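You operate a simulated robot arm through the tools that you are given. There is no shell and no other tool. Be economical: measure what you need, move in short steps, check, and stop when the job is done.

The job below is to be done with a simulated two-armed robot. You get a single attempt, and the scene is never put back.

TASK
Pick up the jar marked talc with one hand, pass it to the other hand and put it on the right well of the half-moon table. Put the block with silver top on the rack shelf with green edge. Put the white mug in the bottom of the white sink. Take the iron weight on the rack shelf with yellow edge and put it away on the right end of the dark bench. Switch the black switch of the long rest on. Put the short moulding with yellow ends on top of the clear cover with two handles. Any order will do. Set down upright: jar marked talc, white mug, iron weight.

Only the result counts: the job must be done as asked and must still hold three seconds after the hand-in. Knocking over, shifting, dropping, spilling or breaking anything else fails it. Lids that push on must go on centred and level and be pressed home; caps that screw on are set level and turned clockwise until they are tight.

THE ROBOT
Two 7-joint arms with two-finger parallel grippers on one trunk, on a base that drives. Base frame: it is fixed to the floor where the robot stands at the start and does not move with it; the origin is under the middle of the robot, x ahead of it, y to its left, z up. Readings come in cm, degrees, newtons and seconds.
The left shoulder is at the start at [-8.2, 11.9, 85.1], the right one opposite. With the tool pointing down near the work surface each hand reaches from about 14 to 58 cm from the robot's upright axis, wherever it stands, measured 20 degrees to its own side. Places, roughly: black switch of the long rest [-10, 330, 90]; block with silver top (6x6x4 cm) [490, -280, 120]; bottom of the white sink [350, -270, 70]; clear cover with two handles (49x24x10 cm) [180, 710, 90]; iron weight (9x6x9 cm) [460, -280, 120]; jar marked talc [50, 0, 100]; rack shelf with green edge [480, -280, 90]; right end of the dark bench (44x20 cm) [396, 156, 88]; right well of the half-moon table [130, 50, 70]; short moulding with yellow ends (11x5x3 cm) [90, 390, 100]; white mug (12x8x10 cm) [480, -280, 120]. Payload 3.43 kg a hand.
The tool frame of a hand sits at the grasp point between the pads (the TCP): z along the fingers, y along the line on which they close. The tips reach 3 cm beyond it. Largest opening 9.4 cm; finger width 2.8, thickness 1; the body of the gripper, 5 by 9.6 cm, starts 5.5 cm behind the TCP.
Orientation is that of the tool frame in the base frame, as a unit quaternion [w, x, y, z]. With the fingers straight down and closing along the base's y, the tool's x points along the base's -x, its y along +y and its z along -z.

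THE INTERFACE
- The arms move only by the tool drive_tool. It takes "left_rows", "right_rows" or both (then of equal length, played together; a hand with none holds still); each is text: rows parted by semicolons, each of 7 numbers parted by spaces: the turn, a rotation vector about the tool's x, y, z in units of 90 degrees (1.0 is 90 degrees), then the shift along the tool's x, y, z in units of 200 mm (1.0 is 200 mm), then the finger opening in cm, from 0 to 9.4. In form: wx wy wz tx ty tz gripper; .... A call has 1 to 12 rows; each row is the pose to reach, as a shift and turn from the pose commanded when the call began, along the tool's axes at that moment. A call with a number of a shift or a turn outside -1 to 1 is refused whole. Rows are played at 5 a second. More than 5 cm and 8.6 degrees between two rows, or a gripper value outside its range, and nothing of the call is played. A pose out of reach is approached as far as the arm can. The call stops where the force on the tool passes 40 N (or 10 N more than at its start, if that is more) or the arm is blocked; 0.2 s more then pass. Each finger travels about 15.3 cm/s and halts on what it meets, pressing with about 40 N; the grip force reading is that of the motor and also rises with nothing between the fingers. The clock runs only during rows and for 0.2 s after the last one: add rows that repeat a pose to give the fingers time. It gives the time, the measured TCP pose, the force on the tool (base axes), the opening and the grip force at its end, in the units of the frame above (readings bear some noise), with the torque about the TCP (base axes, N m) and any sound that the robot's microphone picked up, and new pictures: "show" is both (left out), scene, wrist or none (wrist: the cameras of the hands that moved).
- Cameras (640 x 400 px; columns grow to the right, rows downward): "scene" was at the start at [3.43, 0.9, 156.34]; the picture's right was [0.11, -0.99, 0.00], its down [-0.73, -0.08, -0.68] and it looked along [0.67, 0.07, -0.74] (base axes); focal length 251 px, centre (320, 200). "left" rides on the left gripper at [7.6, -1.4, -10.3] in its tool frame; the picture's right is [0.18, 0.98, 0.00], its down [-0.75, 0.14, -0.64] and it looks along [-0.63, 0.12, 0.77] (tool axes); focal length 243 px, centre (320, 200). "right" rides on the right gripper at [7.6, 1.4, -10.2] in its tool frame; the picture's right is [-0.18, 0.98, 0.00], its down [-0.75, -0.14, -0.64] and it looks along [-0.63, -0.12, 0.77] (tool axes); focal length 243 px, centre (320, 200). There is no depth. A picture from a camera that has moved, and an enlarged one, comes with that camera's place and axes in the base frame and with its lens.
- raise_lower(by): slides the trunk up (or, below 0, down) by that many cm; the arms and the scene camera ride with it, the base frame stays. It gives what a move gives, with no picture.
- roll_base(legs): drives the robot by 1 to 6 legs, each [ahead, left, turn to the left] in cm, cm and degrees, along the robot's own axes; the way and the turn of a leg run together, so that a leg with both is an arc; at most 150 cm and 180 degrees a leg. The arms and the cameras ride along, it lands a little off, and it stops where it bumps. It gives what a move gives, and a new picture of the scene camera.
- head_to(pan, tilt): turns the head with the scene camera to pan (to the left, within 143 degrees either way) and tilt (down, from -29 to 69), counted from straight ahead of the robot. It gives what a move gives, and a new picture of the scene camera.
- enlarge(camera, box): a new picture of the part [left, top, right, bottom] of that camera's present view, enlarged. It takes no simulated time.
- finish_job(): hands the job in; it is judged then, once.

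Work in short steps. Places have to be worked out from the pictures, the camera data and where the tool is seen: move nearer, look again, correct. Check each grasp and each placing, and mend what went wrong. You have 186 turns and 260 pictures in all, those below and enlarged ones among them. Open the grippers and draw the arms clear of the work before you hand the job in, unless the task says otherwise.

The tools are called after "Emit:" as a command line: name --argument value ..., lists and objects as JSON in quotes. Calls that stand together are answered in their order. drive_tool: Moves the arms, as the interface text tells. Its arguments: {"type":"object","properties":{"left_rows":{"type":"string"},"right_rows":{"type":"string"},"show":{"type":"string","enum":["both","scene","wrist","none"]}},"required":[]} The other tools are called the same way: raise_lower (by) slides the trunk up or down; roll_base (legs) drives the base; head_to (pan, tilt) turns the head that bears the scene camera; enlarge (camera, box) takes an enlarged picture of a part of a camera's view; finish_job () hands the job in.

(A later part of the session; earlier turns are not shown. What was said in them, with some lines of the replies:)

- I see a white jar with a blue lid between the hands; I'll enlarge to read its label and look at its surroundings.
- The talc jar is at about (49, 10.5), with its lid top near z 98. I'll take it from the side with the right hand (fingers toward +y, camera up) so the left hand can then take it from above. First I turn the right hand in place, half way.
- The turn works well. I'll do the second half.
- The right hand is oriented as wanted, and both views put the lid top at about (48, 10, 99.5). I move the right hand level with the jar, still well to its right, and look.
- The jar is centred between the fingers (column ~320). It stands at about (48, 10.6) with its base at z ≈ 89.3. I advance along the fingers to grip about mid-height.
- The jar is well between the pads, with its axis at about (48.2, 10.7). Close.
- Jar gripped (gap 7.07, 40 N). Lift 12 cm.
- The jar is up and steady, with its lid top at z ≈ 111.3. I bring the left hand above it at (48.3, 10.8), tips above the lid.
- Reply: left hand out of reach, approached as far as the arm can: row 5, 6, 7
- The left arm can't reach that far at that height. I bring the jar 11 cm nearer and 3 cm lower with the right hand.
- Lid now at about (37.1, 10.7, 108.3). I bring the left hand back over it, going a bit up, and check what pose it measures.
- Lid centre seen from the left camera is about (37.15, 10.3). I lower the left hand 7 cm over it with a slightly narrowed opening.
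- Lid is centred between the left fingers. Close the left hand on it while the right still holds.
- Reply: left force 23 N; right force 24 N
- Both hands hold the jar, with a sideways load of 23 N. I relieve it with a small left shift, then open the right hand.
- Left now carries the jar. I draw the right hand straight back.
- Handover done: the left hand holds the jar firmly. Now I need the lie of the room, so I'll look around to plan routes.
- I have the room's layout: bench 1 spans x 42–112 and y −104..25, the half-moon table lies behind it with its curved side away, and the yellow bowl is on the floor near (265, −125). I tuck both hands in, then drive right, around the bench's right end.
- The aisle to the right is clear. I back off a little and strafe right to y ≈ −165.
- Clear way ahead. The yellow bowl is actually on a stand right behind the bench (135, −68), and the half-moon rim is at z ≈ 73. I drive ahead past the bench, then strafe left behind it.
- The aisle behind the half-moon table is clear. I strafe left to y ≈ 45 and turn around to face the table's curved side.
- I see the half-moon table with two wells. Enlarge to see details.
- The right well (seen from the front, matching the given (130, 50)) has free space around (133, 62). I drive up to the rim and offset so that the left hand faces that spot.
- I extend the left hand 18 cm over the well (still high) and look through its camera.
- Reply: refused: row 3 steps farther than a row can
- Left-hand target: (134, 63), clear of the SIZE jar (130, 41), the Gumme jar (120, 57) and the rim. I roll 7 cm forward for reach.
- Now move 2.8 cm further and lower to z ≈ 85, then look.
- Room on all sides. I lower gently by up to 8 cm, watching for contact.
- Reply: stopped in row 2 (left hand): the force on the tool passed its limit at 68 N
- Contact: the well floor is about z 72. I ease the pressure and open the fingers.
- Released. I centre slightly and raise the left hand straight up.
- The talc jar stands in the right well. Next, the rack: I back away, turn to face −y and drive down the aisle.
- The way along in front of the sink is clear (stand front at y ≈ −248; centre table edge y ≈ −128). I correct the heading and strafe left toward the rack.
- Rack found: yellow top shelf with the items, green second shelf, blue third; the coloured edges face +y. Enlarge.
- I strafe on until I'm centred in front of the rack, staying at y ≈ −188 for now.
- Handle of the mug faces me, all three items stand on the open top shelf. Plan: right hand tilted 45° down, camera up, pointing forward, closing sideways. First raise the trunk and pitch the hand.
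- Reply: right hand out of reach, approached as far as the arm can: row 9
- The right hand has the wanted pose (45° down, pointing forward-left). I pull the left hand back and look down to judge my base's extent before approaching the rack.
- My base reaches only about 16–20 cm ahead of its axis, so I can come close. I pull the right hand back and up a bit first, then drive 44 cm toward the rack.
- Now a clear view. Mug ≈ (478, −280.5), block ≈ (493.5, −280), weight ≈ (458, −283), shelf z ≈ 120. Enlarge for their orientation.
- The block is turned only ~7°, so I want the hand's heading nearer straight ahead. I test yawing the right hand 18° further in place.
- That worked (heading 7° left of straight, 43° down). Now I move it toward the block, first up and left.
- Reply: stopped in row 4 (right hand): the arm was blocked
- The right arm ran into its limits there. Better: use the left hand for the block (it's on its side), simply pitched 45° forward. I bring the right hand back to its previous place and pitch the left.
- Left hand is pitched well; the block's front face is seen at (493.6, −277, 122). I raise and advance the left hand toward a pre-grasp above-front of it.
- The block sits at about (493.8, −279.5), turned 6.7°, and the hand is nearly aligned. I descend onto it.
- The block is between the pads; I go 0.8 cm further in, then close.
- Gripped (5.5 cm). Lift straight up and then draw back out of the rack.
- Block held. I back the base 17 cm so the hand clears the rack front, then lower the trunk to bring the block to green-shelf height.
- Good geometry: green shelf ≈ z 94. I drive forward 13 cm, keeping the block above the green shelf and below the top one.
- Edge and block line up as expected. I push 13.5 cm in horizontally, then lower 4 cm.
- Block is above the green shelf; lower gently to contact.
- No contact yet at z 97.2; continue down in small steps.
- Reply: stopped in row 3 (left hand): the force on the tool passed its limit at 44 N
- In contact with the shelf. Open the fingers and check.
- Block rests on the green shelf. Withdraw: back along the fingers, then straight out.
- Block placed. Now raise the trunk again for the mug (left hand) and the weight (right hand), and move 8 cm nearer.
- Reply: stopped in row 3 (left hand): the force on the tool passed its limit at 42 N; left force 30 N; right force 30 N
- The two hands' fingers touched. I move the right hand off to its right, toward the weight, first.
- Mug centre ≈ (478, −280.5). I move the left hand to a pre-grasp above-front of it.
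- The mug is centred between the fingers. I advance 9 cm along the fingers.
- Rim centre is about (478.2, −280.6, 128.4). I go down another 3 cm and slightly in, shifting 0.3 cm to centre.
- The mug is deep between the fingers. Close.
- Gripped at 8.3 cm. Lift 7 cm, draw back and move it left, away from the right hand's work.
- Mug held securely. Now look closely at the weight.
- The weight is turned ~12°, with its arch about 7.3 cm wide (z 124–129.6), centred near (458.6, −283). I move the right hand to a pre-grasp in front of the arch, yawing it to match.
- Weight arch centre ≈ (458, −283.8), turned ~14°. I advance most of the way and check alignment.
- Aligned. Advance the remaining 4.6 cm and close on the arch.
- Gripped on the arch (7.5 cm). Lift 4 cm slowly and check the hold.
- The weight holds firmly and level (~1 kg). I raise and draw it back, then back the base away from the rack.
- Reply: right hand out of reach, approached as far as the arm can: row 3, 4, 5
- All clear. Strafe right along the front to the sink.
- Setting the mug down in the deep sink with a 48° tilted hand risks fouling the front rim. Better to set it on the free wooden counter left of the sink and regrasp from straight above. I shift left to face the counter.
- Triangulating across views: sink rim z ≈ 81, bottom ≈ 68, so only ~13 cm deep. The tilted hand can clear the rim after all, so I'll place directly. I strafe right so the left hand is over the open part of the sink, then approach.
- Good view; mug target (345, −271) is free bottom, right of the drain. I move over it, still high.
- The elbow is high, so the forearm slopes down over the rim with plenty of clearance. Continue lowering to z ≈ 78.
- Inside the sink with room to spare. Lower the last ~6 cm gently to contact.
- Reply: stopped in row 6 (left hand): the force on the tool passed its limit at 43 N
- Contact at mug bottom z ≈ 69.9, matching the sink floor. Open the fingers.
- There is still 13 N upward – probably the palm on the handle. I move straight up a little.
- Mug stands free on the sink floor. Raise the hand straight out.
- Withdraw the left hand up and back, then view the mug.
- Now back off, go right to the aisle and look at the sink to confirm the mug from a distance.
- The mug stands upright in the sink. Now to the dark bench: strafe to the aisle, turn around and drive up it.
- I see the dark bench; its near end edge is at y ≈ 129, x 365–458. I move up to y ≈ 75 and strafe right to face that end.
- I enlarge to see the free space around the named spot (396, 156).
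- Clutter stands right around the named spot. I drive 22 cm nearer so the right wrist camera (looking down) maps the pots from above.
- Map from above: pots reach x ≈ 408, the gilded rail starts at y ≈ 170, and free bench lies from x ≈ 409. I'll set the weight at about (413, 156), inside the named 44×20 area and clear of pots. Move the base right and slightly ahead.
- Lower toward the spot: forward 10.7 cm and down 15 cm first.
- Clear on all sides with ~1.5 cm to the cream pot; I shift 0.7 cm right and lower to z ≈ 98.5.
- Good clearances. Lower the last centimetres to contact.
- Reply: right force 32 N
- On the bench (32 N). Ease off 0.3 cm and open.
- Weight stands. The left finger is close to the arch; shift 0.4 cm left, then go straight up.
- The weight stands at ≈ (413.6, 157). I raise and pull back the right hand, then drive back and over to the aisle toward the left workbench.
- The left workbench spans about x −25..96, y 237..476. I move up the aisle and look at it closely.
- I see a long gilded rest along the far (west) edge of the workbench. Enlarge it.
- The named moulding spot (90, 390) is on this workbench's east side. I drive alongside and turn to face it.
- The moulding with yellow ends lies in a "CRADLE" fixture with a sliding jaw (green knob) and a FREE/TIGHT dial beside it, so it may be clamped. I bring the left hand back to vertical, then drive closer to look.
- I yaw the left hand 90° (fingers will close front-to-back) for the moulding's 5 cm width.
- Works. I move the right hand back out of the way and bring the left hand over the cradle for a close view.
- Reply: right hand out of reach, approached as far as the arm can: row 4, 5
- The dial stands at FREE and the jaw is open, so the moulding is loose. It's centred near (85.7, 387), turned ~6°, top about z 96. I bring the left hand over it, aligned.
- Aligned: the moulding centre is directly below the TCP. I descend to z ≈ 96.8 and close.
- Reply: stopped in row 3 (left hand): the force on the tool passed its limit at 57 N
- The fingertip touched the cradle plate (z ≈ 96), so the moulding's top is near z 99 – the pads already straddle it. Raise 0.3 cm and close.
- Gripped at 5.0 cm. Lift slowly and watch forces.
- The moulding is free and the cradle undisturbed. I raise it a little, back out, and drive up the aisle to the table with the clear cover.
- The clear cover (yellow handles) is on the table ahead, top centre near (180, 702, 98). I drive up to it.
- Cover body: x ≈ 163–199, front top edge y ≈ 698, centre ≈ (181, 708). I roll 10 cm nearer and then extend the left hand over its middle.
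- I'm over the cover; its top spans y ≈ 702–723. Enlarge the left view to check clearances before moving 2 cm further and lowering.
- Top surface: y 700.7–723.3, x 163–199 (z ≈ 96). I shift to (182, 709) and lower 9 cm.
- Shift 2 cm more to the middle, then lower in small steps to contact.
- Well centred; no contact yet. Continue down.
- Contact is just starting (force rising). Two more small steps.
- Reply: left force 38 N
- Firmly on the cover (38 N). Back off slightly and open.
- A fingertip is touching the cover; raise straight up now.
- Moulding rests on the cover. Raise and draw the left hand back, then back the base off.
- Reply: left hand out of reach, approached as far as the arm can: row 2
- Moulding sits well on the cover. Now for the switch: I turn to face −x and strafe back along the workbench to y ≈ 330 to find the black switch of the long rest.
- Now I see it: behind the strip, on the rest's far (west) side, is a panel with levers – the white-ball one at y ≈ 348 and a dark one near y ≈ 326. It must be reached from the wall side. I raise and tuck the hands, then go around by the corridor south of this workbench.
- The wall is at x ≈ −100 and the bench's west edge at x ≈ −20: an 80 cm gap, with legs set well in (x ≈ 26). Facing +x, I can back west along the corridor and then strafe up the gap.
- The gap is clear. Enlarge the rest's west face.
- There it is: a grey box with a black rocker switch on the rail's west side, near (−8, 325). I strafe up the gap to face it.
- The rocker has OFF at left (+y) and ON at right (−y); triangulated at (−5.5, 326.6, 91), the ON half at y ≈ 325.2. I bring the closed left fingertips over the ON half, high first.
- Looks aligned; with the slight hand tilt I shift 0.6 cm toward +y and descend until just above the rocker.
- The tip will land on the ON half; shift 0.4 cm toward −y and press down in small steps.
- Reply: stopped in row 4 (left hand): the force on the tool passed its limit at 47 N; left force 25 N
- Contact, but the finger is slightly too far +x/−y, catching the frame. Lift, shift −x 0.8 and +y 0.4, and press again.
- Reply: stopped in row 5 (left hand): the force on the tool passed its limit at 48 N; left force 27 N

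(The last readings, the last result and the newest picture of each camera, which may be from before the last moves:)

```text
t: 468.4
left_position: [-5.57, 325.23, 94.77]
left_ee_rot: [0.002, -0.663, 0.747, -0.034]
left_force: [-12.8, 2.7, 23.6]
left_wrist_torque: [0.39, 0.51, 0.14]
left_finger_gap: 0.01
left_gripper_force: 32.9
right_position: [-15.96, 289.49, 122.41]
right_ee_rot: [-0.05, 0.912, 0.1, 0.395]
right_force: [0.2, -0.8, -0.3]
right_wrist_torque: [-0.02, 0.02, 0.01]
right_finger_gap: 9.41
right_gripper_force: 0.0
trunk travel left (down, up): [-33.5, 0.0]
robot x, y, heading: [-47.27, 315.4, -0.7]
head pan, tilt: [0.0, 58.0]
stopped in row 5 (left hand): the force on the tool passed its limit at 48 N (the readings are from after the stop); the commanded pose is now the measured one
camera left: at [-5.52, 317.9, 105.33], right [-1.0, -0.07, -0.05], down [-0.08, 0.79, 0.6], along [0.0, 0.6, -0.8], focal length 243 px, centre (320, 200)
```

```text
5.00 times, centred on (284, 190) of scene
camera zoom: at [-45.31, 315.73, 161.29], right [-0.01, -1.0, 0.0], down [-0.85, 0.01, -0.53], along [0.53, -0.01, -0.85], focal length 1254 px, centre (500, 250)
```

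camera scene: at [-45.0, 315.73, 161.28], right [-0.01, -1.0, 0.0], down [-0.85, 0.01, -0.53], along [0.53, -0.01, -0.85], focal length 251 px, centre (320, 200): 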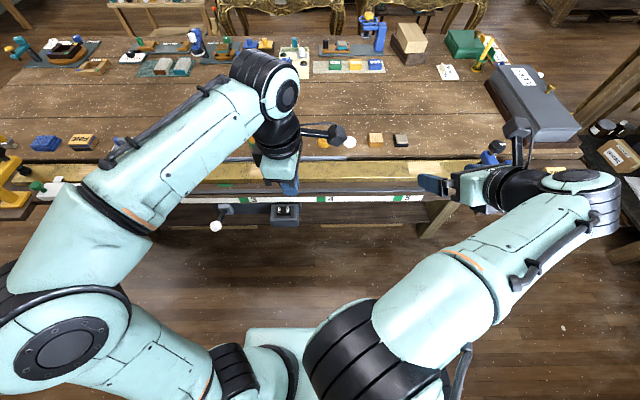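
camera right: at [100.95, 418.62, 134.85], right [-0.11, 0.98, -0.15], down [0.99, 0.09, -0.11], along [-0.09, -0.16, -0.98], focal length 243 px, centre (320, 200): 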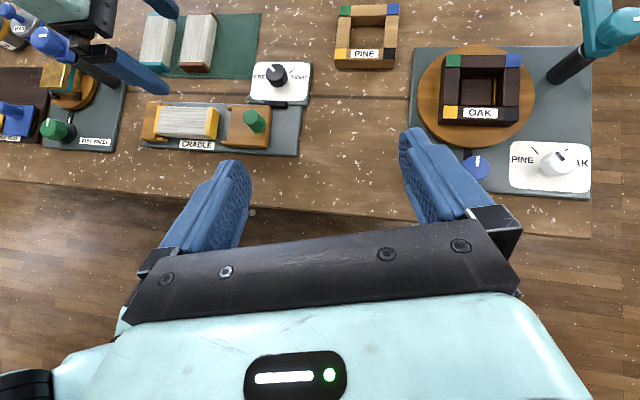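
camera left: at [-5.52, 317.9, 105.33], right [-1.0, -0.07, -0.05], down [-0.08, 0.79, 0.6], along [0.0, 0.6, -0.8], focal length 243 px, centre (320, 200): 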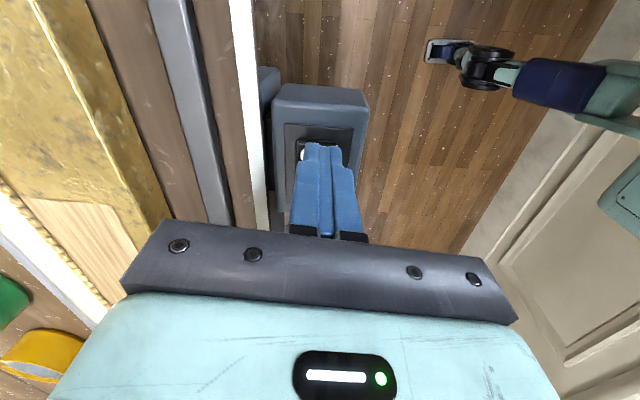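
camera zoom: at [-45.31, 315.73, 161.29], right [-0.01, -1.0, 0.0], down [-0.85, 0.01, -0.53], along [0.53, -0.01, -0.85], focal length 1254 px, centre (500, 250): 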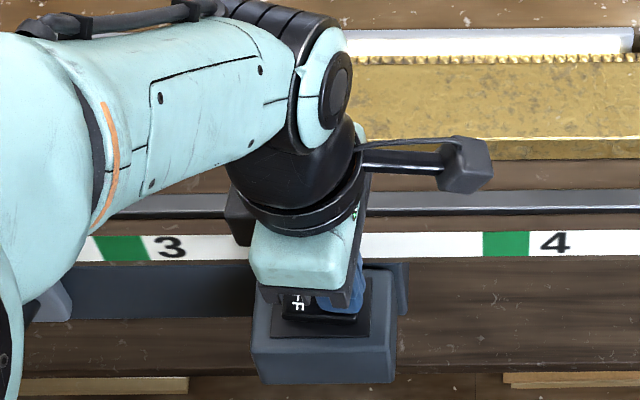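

Lift and check the rocker's state.

Emit:
drive_tool --left_rows "0 0 0 0 0 -.1 0;0 0 0 0 0 -.3 0;0 0 0 .0 .1 -.5 0;0 0 0 .25 .25 -.65 0;0 0 0 .4 .3 -.7 0" --show "none"

Emit:
enlarge --camera "scene" --box '[248, 185, 312, 225]'

```text
refused: row 4 steps farther than a row can; nothing moved
```

```text
10.00 times, centred on (280, 205) of scene
camera zoom: at [-45.31, 315.73, 161.29], right [-0.01, -1.0, 0.0], down [-0.85, 0.01, -0.53], along [0.53, -0.01, -0.85], focal length 2507 px, centre (720, 150)
```

zoom: 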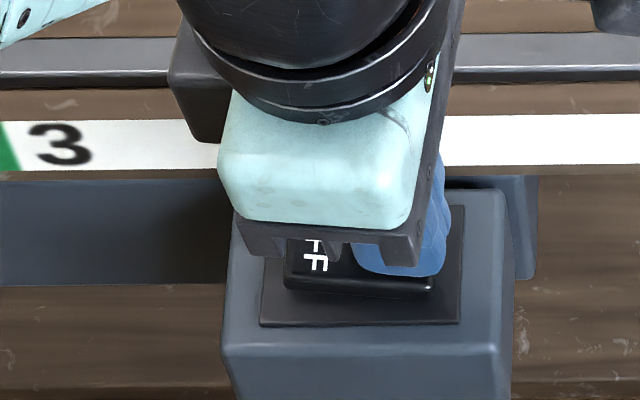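

Emit:
drive_tool --left_rows "0 0 0 0 0 -.1 0;0 0 0 0 0 -.3 0;0 0 0 0 0 -.5 0;0 0 0 .15 0 -.6 0;0 0 0 .3 0 -.7 0" --show "none"

Emit:
enlarge --camera "scene" --box '[248, 185, 312, 225]'

```text
t: 469.6
left_position: [-6.87, 319.6, 108.79]
left_ee_rot: [0.003, -0.663, 0.748, -0.033]
left_force: [-0.6, 0.9, 0.7]
left_wrist_torque: [-0.03, 0.0, 0.0]
left_finger_gap: 0.0
left_gripper_force: 33.6
right_position: [-15.91, 289.45, 122.36]
right_ee_rot: [-0.05, 0.912, 0.1, 0.394]
right_force: [-0.3, -0.2, 0.2]
right_wrist_torque: [0.02, 0.01, -0.01]
right_finger_gap: 9.39
right_gripper_force: 0.1
trunk travel left (down, up): [-33.5, 0.0]
robot x, y, heading: [-47.47, 315.83, -0.9]
head pan, tilt: [0.0, 58.0]
```

```text
10.00 times, centred on (280, 205) of scene
camera zoom: at [-45.06, 315.68, 161.28], right [-0.01, -1.0, 0.0], down [-0.85, 0.01, -0.53], along [0.53, -0.01, -0.85], focal length 2507 px, centre (720, 150)
```

zoom: 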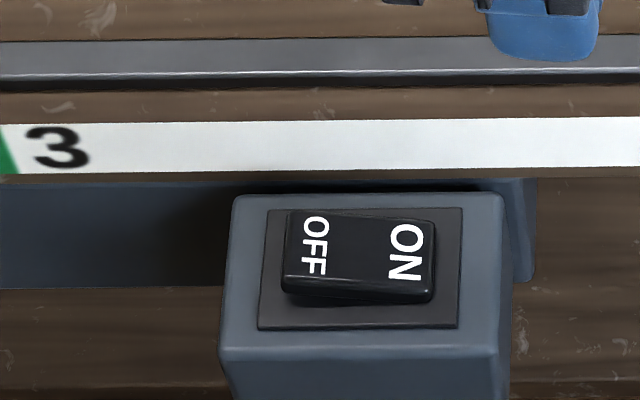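

The rocker has flipped: the ON side is now down and the OFF side up. Now I raise the left hand clear, open it and draw it back.

Emit:
drive_tool --left_rows "0 0 0 0 0 -.2 2;0 0 0 0 0 -.4 5;0 0 0 0 .15 -.5 9;0 0 0 0 .3 -.55 9.4;0 0 0 0 .45 -.55 9.4;0 0 0 0 .45 -.55 9.4" --show "none"

Emit:
roll_base --legs '[[0, -70, 0], [0, -68, 0]]'

Emit:
head_to --pan 80 --tilt 40

Emit:
enlarge --camera "scene" --box '[330, 90, 490, 190]'

```text
t: 471.0
left_position: [-16.36, 321.36, 119.1]
left_ee_rot: [0.003, -0.664, 0.747, -0.032]
left_force: [-0.5, 0.3, 0.7]
left_wrist_torque: [0.02, -0.02, 0.01]
left_finger_gap: 9.41
left_gripper_force: 0.0
right_position: [-15.76, 289.36, 122.34]
right_ee_rot: [-0.051, 0.912, 0.1, 0.394]
right_force: [0.1, -0.1, 0.0]
right_wrist_torque: [-0.04, -0.01, 0.01]
right_finger_gap: 9.39
right_gripper_force: 0.1
trunk travel left (down, up): [-33.5, 0.0]
robot x, y, heading: [-47.48, 315.51, -0.7]
head pan, tilt: [0.0, 58.0]
```

```text
t: 483.8
left_position: [-19.37, 180.16, 119.28]
left_ee_rot: [0.003, -0.659, 0.751, -0.032]
left_force: [0.5, 0.1, 0.3]
left_wrist_torque: [0.01, -0.01, 0.01]
left_finger_gap: 9.42
left_gripper_force: 0.0
right_position: [-19.17, 148.12, 122.26]
right_ee_rot: [-0.048, 0.913, 0.095, 0.394]
right_force: [-0.3, -0.9, 0.1]
right_wrist_torque: [0.03, -0.01, 0.03]
right_finger_gap: 9.4
right_gripper_force: 0.1
trunk travel left (down, up): [-33.5, 0.0]
robot x, y, heading: [-50.41, 174.66, -1.4]
head pan, tilt: [0.0, 58.0]
camera scene: at [-48.08, 174.77, 161.28], right [-0.03, -1.0, 0.0], down [-0.85, 0.02, -0.53], along [0.53, -0.01, -0.85], focal length 251 px, centre (320, 200)
```

scene: 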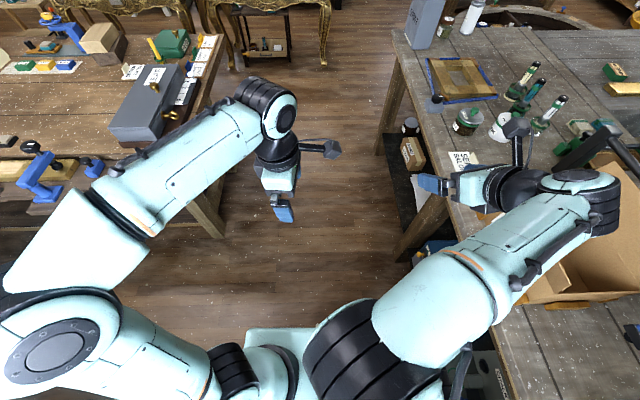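

```text
t: 485.4
left_position: [-19.46, 180.17, 119.13]
left_ee_rot: [0.003, -0.658, 0.752, -0.033]
left_force: [0.3, -0.5, 0.2]
left_wrist_torque: [0.02, -0.05, 0.01]
left_finger_gap: 9.38
left_gripper_force: 0.1
right_position: [-19.19, 148.21, 122.33]
right_ee_rot: [-0.048, 0.913, 0.094, 0.395]
right_force: [0.5, -0.7, -0.8]
right_wrist_torque: [0.01, -0.04, 0.0]
right_finger_gap: 9.42
right_gripper_force: 0.1
trunk travel left (down, up): [-33.5, 0.0]
robot x, y, heading: [-50.18, 174.74, -1.7]
head pan, tilt: [80.0, 40.0]
camera scene: at [-53.26, 183.28, 163.72], right [0.98, -0.2, 0.0], down [-0.13, -0.63, -0.77], along [0.15, 0.75, -0.64], focal length 251 px, centre (320, 200)
```

scene: 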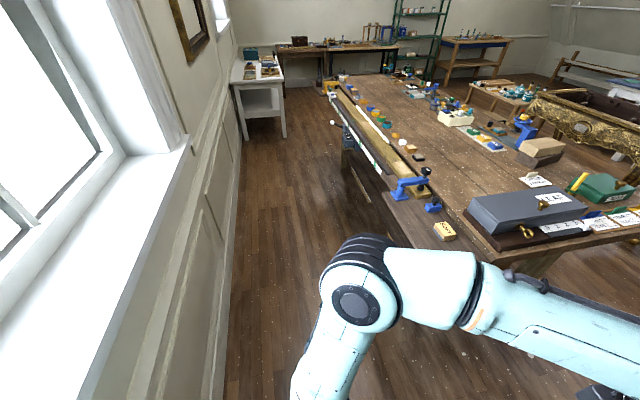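

```text
4.00 times, centred on (410, 140) of scene
camera zoom: at [-53.26, 183.28, 163.72], right [0.98, -0.2, 0.0], down [-0.13, -0.63, -0.77], along [0.15, 0.75, -0.64], focal length 1003 px, centre (-40, 440)
```

zoom: 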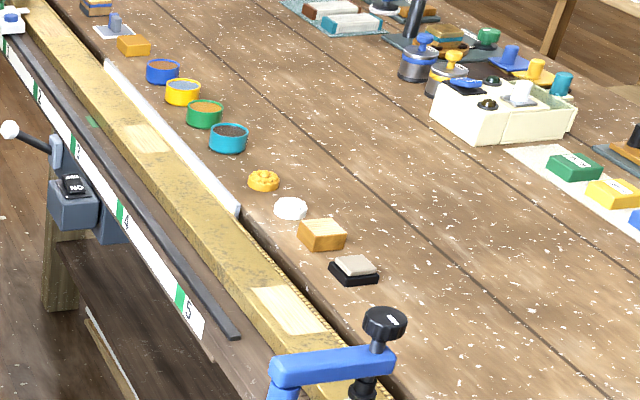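

All six parts are done: the switch's ON side is down, both grippers are open and the arms are clear. Handing in.

Emit:
finish_job

```text
The job is handed in.
```

I finished all six parts and handed the job in; I'm unsure only about the iron weight's position.

- **Talc jar:** I passed it from the right hand to the left and stood it upright in the right well of the half-moon table. I took "right" as seen from the table's curved side, which fits the coordinates given.
- **Silver-topped block:** It is on the green-edged shelf.
- **White mug:** It stands upright on the floor of the sink.
- **Iron weight:** It stands upright on the right end of the dark bench, at about (414, 157). Pots covered the named centre (396, 156), so I set it beside them. It is inside the named area only if the 44 cm side runs front to back across the bench (along x). Even then, its right edge may stick out about 1 cm.
- **Black switch:** The ON side of the rocker is now down, judged by eye; I heard no click.
- **Yellow-ended moulding:** It lies on top of the clear cover.

I saw nothing else knocked over or shifted.
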